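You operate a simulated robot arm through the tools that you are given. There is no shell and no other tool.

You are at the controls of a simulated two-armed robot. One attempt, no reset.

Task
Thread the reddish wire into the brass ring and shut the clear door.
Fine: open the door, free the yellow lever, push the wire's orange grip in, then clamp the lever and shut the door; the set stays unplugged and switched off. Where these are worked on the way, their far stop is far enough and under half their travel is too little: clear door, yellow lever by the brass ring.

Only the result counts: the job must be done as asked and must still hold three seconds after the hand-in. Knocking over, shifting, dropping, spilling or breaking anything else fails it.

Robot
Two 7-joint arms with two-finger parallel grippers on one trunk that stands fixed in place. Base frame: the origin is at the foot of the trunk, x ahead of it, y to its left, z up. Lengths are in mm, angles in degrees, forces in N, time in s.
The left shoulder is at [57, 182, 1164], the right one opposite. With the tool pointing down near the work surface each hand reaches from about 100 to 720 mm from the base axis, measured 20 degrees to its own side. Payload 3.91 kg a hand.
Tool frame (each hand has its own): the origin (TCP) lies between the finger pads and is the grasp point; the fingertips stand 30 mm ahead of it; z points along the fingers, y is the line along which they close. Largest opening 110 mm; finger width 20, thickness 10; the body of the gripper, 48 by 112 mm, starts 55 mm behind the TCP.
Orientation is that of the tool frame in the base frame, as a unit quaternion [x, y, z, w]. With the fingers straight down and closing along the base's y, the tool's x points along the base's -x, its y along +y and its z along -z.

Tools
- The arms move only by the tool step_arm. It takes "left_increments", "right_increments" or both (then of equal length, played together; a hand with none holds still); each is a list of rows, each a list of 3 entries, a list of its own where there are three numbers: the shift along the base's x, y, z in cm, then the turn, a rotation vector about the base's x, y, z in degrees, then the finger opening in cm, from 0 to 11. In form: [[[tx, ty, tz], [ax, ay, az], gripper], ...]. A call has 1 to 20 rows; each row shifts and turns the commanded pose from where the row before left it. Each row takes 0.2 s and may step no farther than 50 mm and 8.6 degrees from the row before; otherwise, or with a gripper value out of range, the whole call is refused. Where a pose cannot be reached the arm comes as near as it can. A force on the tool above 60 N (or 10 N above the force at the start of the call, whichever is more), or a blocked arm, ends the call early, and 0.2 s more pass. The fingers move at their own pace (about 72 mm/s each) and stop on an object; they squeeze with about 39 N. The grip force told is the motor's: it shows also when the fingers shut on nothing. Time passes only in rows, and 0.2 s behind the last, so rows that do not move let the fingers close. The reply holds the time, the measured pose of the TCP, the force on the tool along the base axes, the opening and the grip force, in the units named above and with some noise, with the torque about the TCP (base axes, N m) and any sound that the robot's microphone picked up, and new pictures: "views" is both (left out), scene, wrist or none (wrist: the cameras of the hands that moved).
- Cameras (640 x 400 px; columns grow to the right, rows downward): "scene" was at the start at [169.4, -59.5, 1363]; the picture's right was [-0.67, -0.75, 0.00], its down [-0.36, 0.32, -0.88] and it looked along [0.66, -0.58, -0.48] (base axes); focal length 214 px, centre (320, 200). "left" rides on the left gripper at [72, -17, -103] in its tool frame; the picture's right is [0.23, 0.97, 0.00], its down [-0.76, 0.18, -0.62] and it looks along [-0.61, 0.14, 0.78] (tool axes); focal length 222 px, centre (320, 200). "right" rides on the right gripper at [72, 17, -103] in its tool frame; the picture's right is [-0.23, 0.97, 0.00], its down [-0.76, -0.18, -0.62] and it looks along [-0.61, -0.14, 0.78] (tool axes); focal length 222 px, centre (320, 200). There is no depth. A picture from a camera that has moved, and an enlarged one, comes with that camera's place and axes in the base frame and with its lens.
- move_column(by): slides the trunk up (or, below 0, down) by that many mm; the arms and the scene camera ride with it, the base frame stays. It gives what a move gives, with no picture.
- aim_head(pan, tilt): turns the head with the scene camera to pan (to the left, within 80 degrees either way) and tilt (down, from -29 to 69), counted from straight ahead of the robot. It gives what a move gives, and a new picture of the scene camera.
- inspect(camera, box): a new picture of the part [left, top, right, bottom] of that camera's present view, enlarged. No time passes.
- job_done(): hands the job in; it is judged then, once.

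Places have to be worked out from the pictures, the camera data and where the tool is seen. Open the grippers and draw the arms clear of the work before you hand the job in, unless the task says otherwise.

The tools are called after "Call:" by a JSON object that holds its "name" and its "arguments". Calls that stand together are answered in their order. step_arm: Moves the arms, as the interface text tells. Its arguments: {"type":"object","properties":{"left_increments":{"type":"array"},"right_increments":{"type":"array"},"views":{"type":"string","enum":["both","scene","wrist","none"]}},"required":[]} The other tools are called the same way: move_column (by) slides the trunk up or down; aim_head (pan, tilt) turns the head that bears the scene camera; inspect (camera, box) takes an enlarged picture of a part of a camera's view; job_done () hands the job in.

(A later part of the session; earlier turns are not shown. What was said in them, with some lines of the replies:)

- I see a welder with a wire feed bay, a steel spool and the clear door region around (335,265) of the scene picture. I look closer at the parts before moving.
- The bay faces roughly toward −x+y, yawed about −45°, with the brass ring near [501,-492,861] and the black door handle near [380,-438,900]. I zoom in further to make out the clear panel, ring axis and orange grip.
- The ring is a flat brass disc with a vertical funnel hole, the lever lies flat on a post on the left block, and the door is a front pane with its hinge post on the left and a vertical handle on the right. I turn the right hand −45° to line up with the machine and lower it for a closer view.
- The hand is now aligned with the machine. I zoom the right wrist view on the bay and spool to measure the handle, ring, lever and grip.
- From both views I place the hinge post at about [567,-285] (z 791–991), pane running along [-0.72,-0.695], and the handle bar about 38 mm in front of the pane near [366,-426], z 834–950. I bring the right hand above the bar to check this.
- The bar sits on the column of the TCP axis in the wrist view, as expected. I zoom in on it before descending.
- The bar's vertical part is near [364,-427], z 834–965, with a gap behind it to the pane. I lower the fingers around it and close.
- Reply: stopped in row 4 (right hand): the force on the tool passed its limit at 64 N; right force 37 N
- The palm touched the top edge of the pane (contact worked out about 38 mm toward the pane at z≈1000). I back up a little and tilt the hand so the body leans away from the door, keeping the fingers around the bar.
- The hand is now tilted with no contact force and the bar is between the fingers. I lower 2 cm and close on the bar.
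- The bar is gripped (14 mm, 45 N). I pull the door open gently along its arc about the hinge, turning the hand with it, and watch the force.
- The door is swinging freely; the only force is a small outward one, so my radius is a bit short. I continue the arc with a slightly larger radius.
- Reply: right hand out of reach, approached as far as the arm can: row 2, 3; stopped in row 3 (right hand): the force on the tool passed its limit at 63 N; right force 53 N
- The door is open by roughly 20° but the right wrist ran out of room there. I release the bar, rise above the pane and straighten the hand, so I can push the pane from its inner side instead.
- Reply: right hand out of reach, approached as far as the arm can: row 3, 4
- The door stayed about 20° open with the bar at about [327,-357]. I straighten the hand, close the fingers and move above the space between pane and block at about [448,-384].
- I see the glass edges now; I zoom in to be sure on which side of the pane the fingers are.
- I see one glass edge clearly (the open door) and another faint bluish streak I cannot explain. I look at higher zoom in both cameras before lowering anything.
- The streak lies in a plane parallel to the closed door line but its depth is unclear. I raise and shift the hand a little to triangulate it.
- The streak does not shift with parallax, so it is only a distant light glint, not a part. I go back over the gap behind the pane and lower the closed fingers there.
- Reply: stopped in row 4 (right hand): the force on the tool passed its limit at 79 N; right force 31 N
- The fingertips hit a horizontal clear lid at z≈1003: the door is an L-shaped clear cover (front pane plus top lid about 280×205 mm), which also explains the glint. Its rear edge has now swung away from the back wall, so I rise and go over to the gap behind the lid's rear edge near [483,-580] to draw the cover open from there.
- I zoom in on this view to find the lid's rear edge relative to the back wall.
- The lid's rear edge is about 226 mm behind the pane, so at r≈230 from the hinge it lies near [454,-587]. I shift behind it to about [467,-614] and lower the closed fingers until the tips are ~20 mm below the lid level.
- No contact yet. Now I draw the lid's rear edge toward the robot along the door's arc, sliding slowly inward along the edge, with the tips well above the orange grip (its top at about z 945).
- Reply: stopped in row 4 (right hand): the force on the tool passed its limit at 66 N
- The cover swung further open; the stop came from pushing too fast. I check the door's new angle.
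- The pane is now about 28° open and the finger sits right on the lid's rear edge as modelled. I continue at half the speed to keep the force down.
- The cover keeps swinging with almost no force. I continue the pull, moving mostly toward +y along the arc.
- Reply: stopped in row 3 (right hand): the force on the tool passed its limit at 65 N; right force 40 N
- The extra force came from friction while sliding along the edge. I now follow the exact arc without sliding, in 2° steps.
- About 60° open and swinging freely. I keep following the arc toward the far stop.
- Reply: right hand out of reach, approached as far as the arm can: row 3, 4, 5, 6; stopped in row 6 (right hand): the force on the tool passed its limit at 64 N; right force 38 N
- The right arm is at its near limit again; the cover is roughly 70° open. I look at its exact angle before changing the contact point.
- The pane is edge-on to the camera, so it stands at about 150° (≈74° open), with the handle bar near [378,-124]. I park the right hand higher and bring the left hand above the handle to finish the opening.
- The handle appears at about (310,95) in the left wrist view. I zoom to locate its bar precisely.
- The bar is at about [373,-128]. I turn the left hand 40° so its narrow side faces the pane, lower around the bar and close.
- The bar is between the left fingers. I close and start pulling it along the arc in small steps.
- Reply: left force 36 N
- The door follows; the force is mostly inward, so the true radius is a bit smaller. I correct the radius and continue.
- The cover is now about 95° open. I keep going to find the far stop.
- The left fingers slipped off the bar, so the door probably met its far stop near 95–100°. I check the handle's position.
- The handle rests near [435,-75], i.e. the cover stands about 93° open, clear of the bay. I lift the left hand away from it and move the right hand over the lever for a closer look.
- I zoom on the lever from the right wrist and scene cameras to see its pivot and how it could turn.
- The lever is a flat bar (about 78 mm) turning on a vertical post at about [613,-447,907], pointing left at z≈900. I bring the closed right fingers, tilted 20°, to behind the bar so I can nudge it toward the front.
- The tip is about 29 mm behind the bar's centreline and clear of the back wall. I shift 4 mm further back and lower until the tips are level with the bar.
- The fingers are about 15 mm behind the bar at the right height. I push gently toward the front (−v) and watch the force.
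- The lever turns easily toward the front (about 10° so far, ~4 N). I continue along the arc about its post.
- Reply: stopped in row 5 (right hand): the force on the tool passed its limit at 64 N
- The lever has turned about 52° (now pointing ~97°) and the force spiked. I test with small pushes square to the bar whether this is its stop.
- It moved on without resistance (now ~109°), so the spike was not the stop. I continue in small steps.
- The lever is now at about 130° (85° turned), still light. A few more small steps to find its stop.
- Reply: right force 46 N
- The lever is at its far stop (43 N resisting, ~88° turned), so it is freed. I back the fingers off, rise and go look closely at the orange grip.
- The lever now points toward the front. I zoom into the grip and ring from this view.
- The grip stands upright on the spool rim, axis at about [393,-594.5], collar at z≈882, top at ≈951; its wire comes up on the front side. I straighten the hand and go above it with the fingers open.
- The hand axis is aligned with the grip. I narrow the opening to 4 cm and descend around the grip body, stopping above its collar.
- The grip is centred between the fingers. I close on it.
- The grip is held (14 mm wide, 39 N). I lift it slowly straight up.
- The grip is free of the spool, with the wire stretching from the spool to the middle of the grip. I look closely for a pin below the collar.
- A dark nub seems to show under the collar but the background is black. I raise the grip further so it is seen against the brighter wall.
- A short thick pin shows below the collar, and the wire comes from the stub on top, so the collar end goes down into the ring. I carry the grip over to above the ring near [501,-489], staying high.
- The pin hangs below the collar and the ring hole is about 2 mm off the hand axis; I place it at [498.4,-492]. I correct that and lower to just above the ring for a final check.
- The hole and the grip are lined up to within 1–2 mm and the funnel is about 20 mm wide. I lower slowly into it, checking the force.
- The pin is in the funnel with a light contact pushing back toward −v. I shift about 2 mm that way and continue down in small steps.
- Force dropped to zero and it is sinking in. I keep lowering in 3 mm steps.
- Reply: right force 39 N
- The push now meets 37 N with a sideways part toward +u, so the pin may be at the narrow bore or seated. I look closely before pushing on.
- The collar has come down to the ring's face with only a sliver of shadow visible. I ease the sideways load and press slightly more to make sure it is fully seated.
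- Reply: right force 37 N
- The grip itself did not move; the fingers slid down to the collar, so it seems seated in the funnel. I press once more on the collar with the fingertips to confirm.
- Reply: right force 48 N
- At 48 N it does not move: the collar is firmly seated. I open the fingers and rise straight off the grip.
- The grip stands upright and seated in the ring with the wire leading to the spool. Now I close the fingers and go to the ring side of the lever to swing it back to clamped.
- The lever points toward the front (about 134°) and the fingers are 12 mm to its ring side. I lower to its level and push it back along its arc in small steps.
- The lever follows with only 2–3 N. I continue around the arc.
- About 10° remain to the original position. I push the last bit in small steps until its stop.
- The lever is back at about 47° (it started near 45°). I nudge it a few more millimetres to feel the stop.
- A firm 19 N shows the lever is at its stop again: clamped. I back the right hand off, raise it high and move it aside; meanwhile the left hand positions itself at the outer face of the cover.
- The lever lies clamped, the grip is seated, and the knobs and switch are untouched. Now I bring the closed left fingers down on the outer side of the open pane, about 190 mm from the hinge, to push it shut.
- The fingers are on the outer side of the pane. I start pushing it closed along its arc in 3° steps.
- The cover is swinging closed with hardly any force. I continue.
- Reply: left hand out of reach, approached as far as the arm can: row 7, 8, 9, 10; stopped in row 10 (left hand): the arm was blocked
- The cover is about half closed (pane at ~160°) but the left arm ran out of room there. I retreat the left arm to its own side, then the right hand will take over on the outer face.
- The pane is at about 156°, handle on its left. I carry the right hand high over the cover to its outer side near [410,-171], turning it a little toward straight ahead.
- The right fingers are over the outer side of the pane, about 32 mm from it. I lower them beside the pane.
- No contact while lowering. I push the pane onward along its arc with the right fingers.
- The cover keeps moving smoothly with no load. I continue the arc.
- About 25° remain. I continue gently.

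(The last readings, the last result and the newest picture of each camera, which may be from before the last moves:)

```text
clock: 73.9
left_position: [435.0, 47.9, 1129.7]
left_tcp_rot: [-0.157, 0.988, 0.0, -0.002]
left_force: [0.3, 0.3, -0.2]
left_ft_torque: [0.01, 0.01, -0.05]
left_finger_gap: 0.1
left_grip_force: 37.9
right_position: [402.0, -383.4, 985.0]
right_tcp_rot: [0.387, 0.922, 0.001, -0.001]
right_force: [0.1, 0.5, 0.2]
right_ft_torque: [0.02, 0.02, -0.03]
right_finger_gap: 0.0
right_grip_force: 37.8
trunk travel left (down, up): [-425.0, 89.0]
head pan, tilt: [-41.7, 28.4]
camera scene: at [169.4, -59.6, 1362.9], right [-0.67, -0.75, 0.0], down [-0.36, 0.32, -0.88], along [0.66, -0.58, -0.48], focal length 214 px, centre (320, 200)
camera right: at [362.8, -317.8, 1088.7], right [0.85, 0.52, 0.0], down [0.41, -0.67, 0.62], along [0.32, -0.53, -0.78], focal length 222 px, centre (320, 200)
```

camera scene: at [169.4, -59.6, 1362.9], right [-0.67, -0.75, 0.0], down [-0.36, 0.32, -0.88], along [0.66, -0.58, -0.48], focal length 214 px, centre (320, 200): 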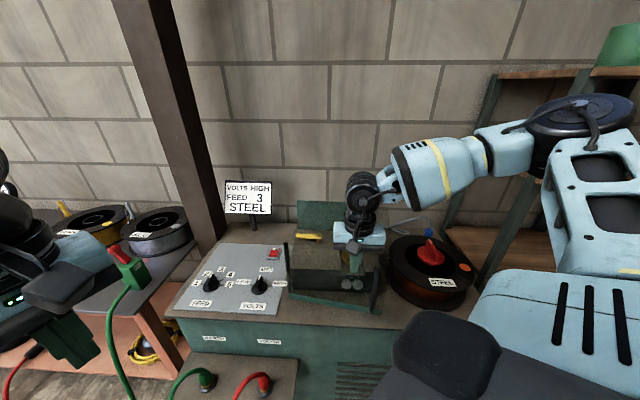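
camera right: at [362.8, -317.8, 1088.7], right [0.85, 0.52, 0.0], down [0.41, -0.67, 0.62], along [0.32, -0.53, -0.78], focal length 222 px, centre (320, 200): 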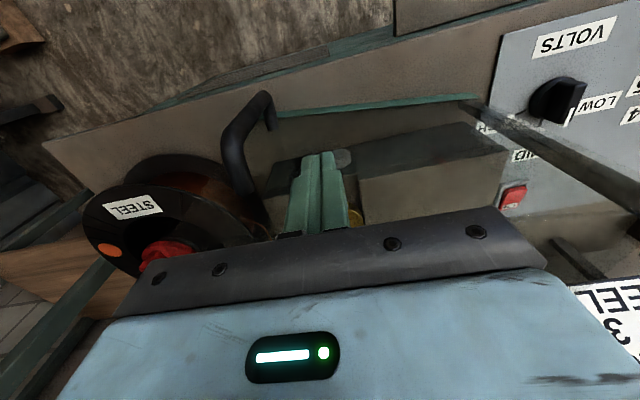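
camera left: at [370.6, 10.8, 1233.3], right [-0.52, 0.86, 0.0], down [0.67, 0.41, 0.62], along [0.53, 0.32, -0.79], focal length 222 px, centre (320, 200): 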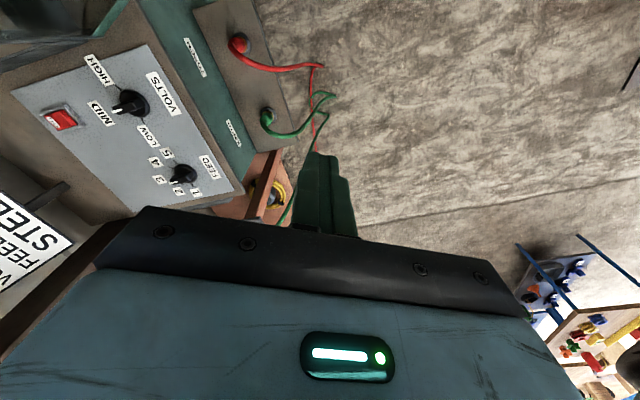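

Almost closed. I push the last few degrees slowly until it meets its stop.

Call:
{"name": "step_arm", "arguments": {"right_increments": [[[0.55, -0.86, 0], [0, 0, 0], 0], [[0.57, -0.82, 0], [0, 0, 0], 0], [[0.4, -0.5, 0], [0, 0, 0], 0], [[0.35, -0.4, 0], [0, 0, 0], 0]], "views": "both"}}

Call:
{"name": "inspect", "arguments": {"camera": "scene", "box": [270, 190, 420, 320]}}

```text
clock: 74.9
left_position: [433.9, 49.8, 1130.0]
left_tcp_rot: [-0.157, 0.988, -0.001, -0.002]
left_force: [-0.7, -0.3, -0.2]
left_ft_torque: [0.01, -0.04, 0.04]
left_finger_gap: 0.0
left_grip_force: 38.2
right_position: [418.2, -406.4, 984.2]
right_tcp_rot: [0.386, 0.922, 0.001, -0.001]
right_force: [-10.3, 12.1, -1.3]
right_ft_torque: [-0.24, -0.23, 0.19]
right_finger_gap: 0.0
right_grip_force: 37.4
trunk travel left (down, up): [-425.0, 89.0]
head pan, tilt: [-41.7, 28.4]
camera scene: at [168.1, -57.8, 1363.1], right [-0.67, -0.75, 0.0], down [-0.35, 0.32, -0.88], along [0.66, -0.59, -0.47], focal length 214 px, centre (320, 200)
camera right: at [379.5, -341.3, 1089.1], right [0.85, 0.52, 0.0], down [0.41, -0.67, 0.62], along [0.32, -0.53, -0.78], focal length 222 px, centre (320, 200)
```

scene: 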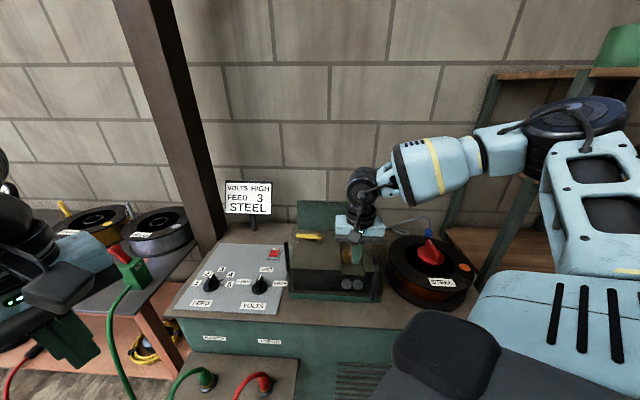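
right: 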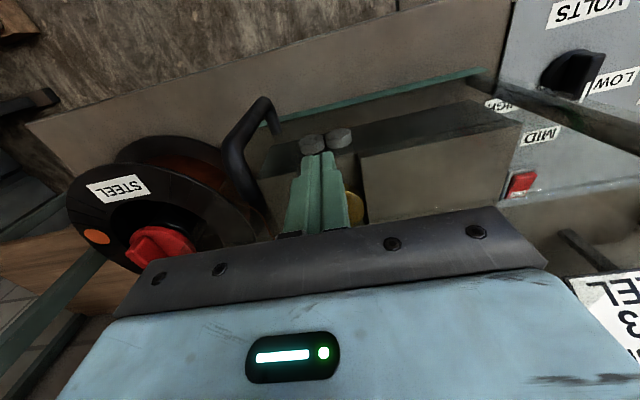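

```text
3.08 times, centred on (345, 255) of scene
camera zoom: at [168.1, -57.8, 1363.1], right [-0.67, -0.75, 0.0], down [-0.35, 0.32, -0.88], along [0.66, -0.59, -0.47], focal length 660 px, centre (243, 31)
```

zoom: 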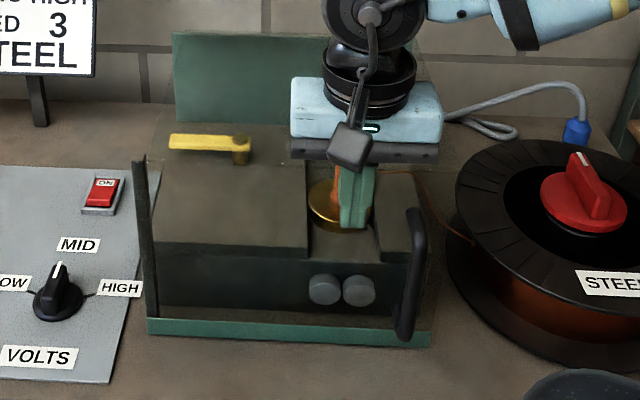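

The rail is back where it was at the start and the pane resists with 16 N. I press 3 mm more to be sure it is fully shut.

Call:
{"name": "step_arm", "arguments": {"right_increments": [[[0.15, -0.15, 0], [0, 0, 0], 0], [[0.1, -0.1, 0], [0, 0, 0], 0], [[0, 0, 0], [0, 0, 0], 0]], "views": "none"}}

```text
clock: 75.7
left_position: [432.5, 49.8, 1129.6]
left_tcp_rot: [-0.156, 0.988, -0.002, -0.002]
left_force: [0.9, 0.1, 0.4]
left_ft_torque: [-0.04, -0.02, 0.02]
left_finger_gap: 0.0
left_grip_force: 37.7
right_position: [418.3, -407.2, 984.5]
right_tcp_rot: [0.385, 0.923, 0.001, -0.004]
right_force: [-25.1, 28.9, -9.8]
right_ft_torque: [-0.59, -0.39, 0.36]
right_finger_gap: 0.0
right_grip_force: 37.6
trunk travel left (down, up): [-425.0, 89.0]
head pan, tilt: [-41.7, 28.4]
```

Firm stop at 38 N: the cover is shut. I back off from the pane, rise and open the grippers, keeping clear of everything.

Call:
{"name": "step_arm", "arguments": {"right_increments": [[[-0.3, 0.3, 0], [0, 0, 0], 0], [[-1.0, 1.0, 0], [0, 0, 0], 0], [[-1.2, 1.2, 0.5], [0, 0, 0], 0], [[0, 0, 4.0], [0, 0, 0], 0], [[0, 0, 4.0], [0, 0, 0], 3], [[0, 0, 4.0], [0, 0, 0], 6], [[-1.5, 1.0, 4.0], [0, 0, 0], 8], [[-2.0, 1.0, 3.0], [0, 0, 0], 11]], "left_increments": [[[0, 0.5, 1.0], [0, 0, 0], 2], [[0, 0.5, 1.0], [0, 0, 0], 5], [[0, 0.5, 1.0], [0, 0, 0], 8], [[0, 0.5, 1.0], [0, 0, 0], 11], [[0, 0, 1.0], [0, 0, 0], 11], [[0, 0, 1.0], [0, 0, 0], 11], [[0, 0, 1.0], [0, 0, 0], 11], [[0, 0, 1.0], [0, 0, 0], 11]], "views": "both"}}

Call:
{"name": "inspect", "arguments": {"camera": "scene", "box": [270, 190, 430, 320]}}

Call:
{"name": "inspect", "arguments": {"camera": "right", "box": [150, 40, 560, 240]}}

```text
clock: 77.5
left_position: [433.1, 67.8, 1209.9]
left_tcp_rot: [-0.156, 0.988, -0.001, -0.001]
left_force: [-0.5, 0.7, -0.3]
left_ft_torque: [0.01, 0.0, 0.0]
left_finger_gap: 109.9
left_grip_force: 0.0
right_position: [362.0, -366.4, 1181.4]
right_tcp_rot: [0.387, 0.922, 0.001, 0.0]
right_force: [0.1, 0.6, -0.5]
right_ft_torque: [0.01, -0.03, -0.01]
right_finger_gap: 110.0
right_grip_force: 0.1
trunk travel left (down, up): [-425.0, 89.0]
head pan, tilt: [-41.7, 28.4]
camera scene: at [168.6, -59.4, 1363.1], right [-0.67, -0.75, 0.0], down [-0.35, 0.32, -0.88], along [0.66, -0.58, -0.48], focal length 214 px, centre (320, 200)
camera right: at [322.4, -301.0, 1285.3], right [0.85, 0.52, 0.0], down [0.41, -0.67, 0.62], along [0.33, -0.53, -0.78], focal length 222 px, centre (320, 200)
camera left: at [370.6, 28.7, 1313.7], right [-0.52, 0.86, 0.0], down [0.67, 0.41, 0.62], along [0.53, 0.32, -0.78], focal length 222 px, centre (320, 200)
```

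scene: 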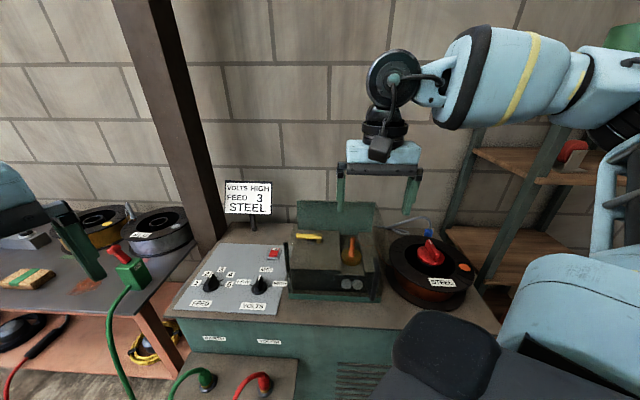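
right: 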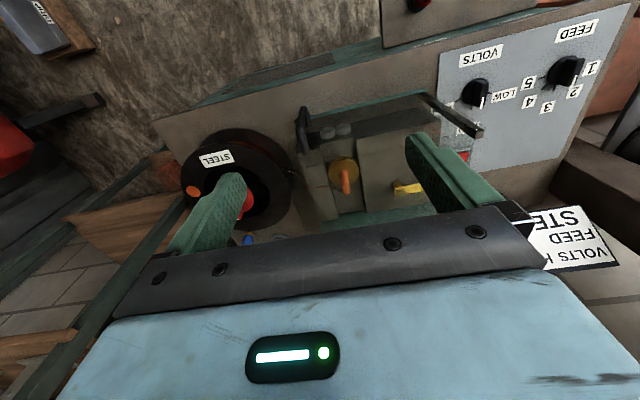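
left: 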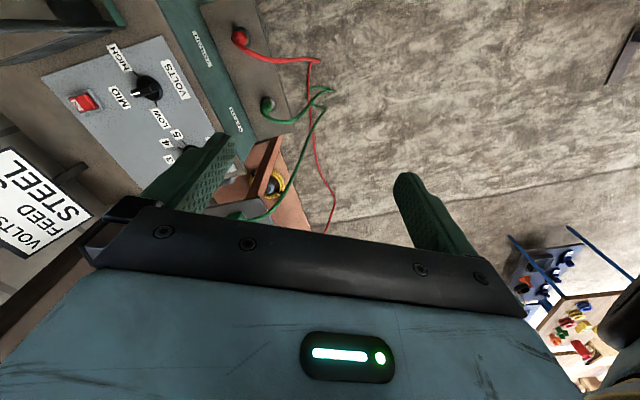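

```text
3.08 times, centred on (350, 255) of scene
camera zoom: at [168.6, -59.4, 1363.1], right [-0.67, -0.75, 0.0], down [-0.35, 0.32, -0.88], along [0.66, -0.58, -0.48], focal length 660 px, centre (228, 31)
```

zoom: 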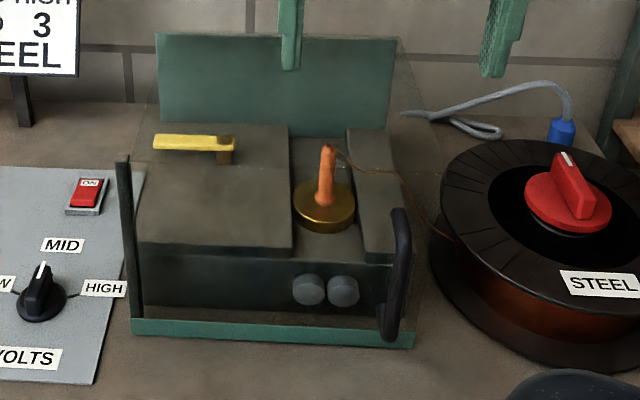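

```text
1.56 times, centred on (355, 140) of right
camera zoom: at [322.4, -301.0, 1285.3], right [0.85, 0.52, 0.0], down [0.41, -0.67, 0.62], along [0.33, -0.53, -0.78], focal length 347 px, centre (265, 294)
```

zoom: 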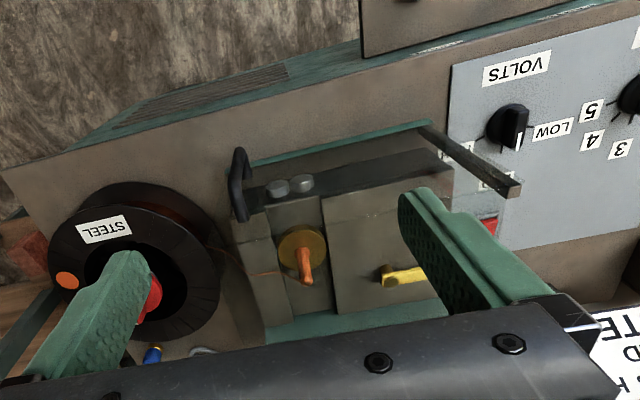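

The cover is shut (rail matches its starting place), the lever is in its original clamped place and the grip stands in the ring. One last close look at the seated grip before handing in.

Call:
{"name": "inspect", "arguments": {"camera": "scene", "box": [335, 225, 375, 275]}}

Call:
{"name": "inspect", "arguments": {"camera": "right", "box": [320, 140, 380, 200]}}

```text
8.00 times, centred on (355, 250) of scene
camera zoom: at [168.6, -59.4, 1363.1], right [-0.67, -0.75, 0.0], down [-0.35, 0.32, -0.88], along [0.66, -0.58, -0.48], focal length 1716 px, centre (40, -200)
```

zoom: 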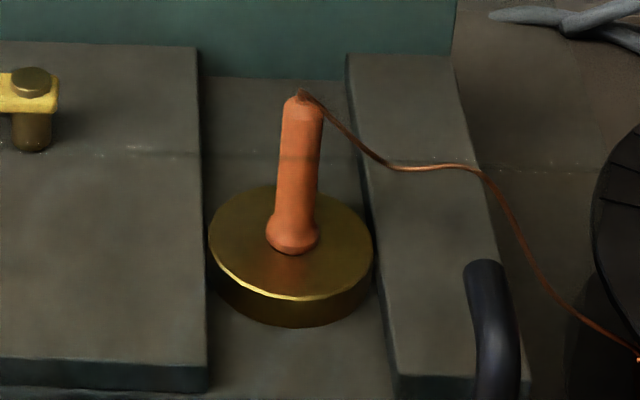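

```text
6.67 times, centred on (350, 170) of right
camera zoom: at [322.4, -301.0, 1285.3], right [0.85, 0.52, 0.0], down [0.41, -0.67, 0.62], along [0.33, -0.53, -0.78], focal length 1481 px, centre (120, 400)
```

zoom: 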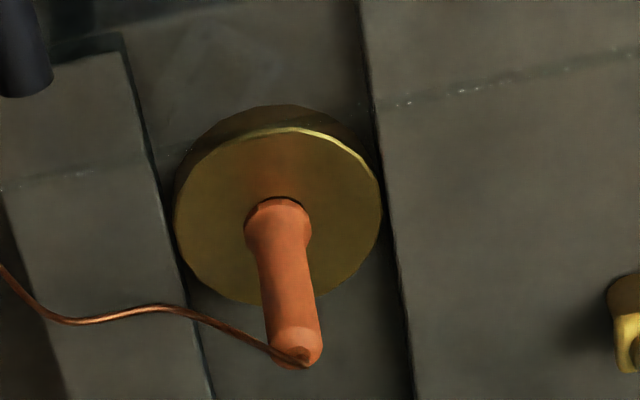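

The collar sits flush in the ring, the lever is clamped and the cover shut. I draw the right arm further back and up so it is well clear, then hand in.

Call:
{"name": "step_arm", "arguments": {"right_increments": [[[-2.5, 0.2, 2.0], [0, 0, 4], 11], [[-2.5, 0.2, 2.0], [0, 0, 4], 11], [[-2.5, 0.2, 2.0], [0, 0, 4], 11], [[-2.0, 0.2, 2.0], [0, 0, 4], 11], [[0, 0, 0], [0, 0, 0], 11]], "views": "scene"}}

Call:
{"name": "inspect", "arguments": {"camera": "scene", "box": [270, 190, 430, 320]}}

```text
clock: 78.7
left_position: [434.7, 67.4, 1209.5]
left_tcp_rot: [-0.156, 0.988, 0.0, -0.002]
left_force: [-0.4, -0.7, 0.2]
left_ft_torque: [0.02, -0.02, 0.0]
left_finger_gap: 109.9
left_grip_force: 0.0
right_position: [268.3, -359.3, 1259.6]
right_tcp_rot: [0.255, 0.967, 0.001, -0.001]
right_force: [0.2, -0.2, 0.1]
right_ft_torque: [-0.01, 0.03, 0.01]
right_finger_gap: 110.0
right_grip_force: 0.0
trunk travel left (down, up): [-425.0, 89.0]
head pan, tilt: [-41.7, 28.4]
camera scene: at [169.8, -59.6, 1362.9], right [-0.67, -0.75, 0.0], down [-0.36, 0.32, -0.88], along [0.66, -0.58, -0.48], focal length 214 px, centre (320, 200)
```

scene: 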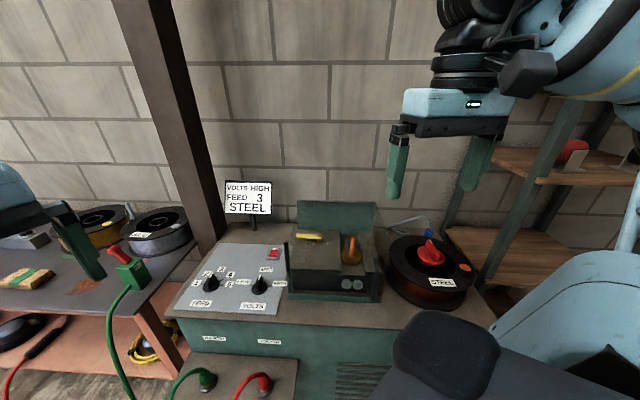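

```text
3.08 times, centred on (350, 255) of scene
camera zoom: at [169.8, -59.6, 1362.9], right [-0.67, -0.75, 0.0], down [-0.36, 0.32, -0.88], along [0.66, -0.58, -0.48], focal length 660 px, centre (228, 31)
```

zoom: 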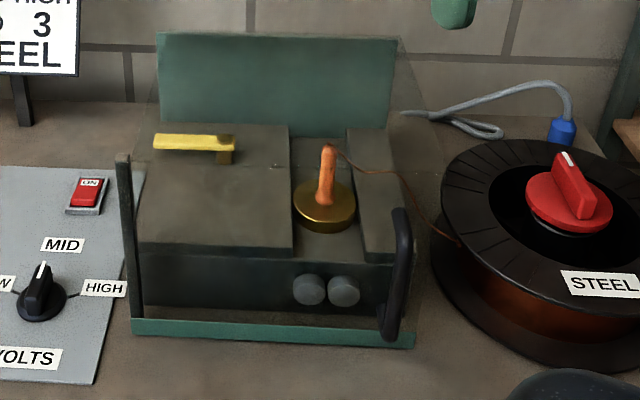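

All is steady: grip in the ring, lever clamped, cover shut, knobs and switch untouched, both hands open and clear. I hand the job in.

Call:
{"name": "job_done", "arguments": {}}

```text
The job is handed in.
```

The reddish wire's grip is seated in the brass ring, the yellow lever is clamped again and the clear door is shut. I handed the job in at about 79 s; no verdict came back beyond confirmation that it was received.

- **Door:** It turned out to be a front pane with a clear top lid, swinging on the left post. I opened it to about 93°, just past square. I then shut it until it met its stop; the bottom rail is back where it was at the start.
- **Lever:** I swung it about 88° to its far stop to free it, then back to its original clamped position, where it met firm resistance.
- **Grip:** The collar sits flush in the ring and did not move under about 48 N.
- **Set:** I did not touch the knobs, the switch or the cables. Both grippers are open and clear of the work.

A few contacts during the work hit the force limit and stopped a move early. I saw no damage or shifted parts in the pictures afterwards.
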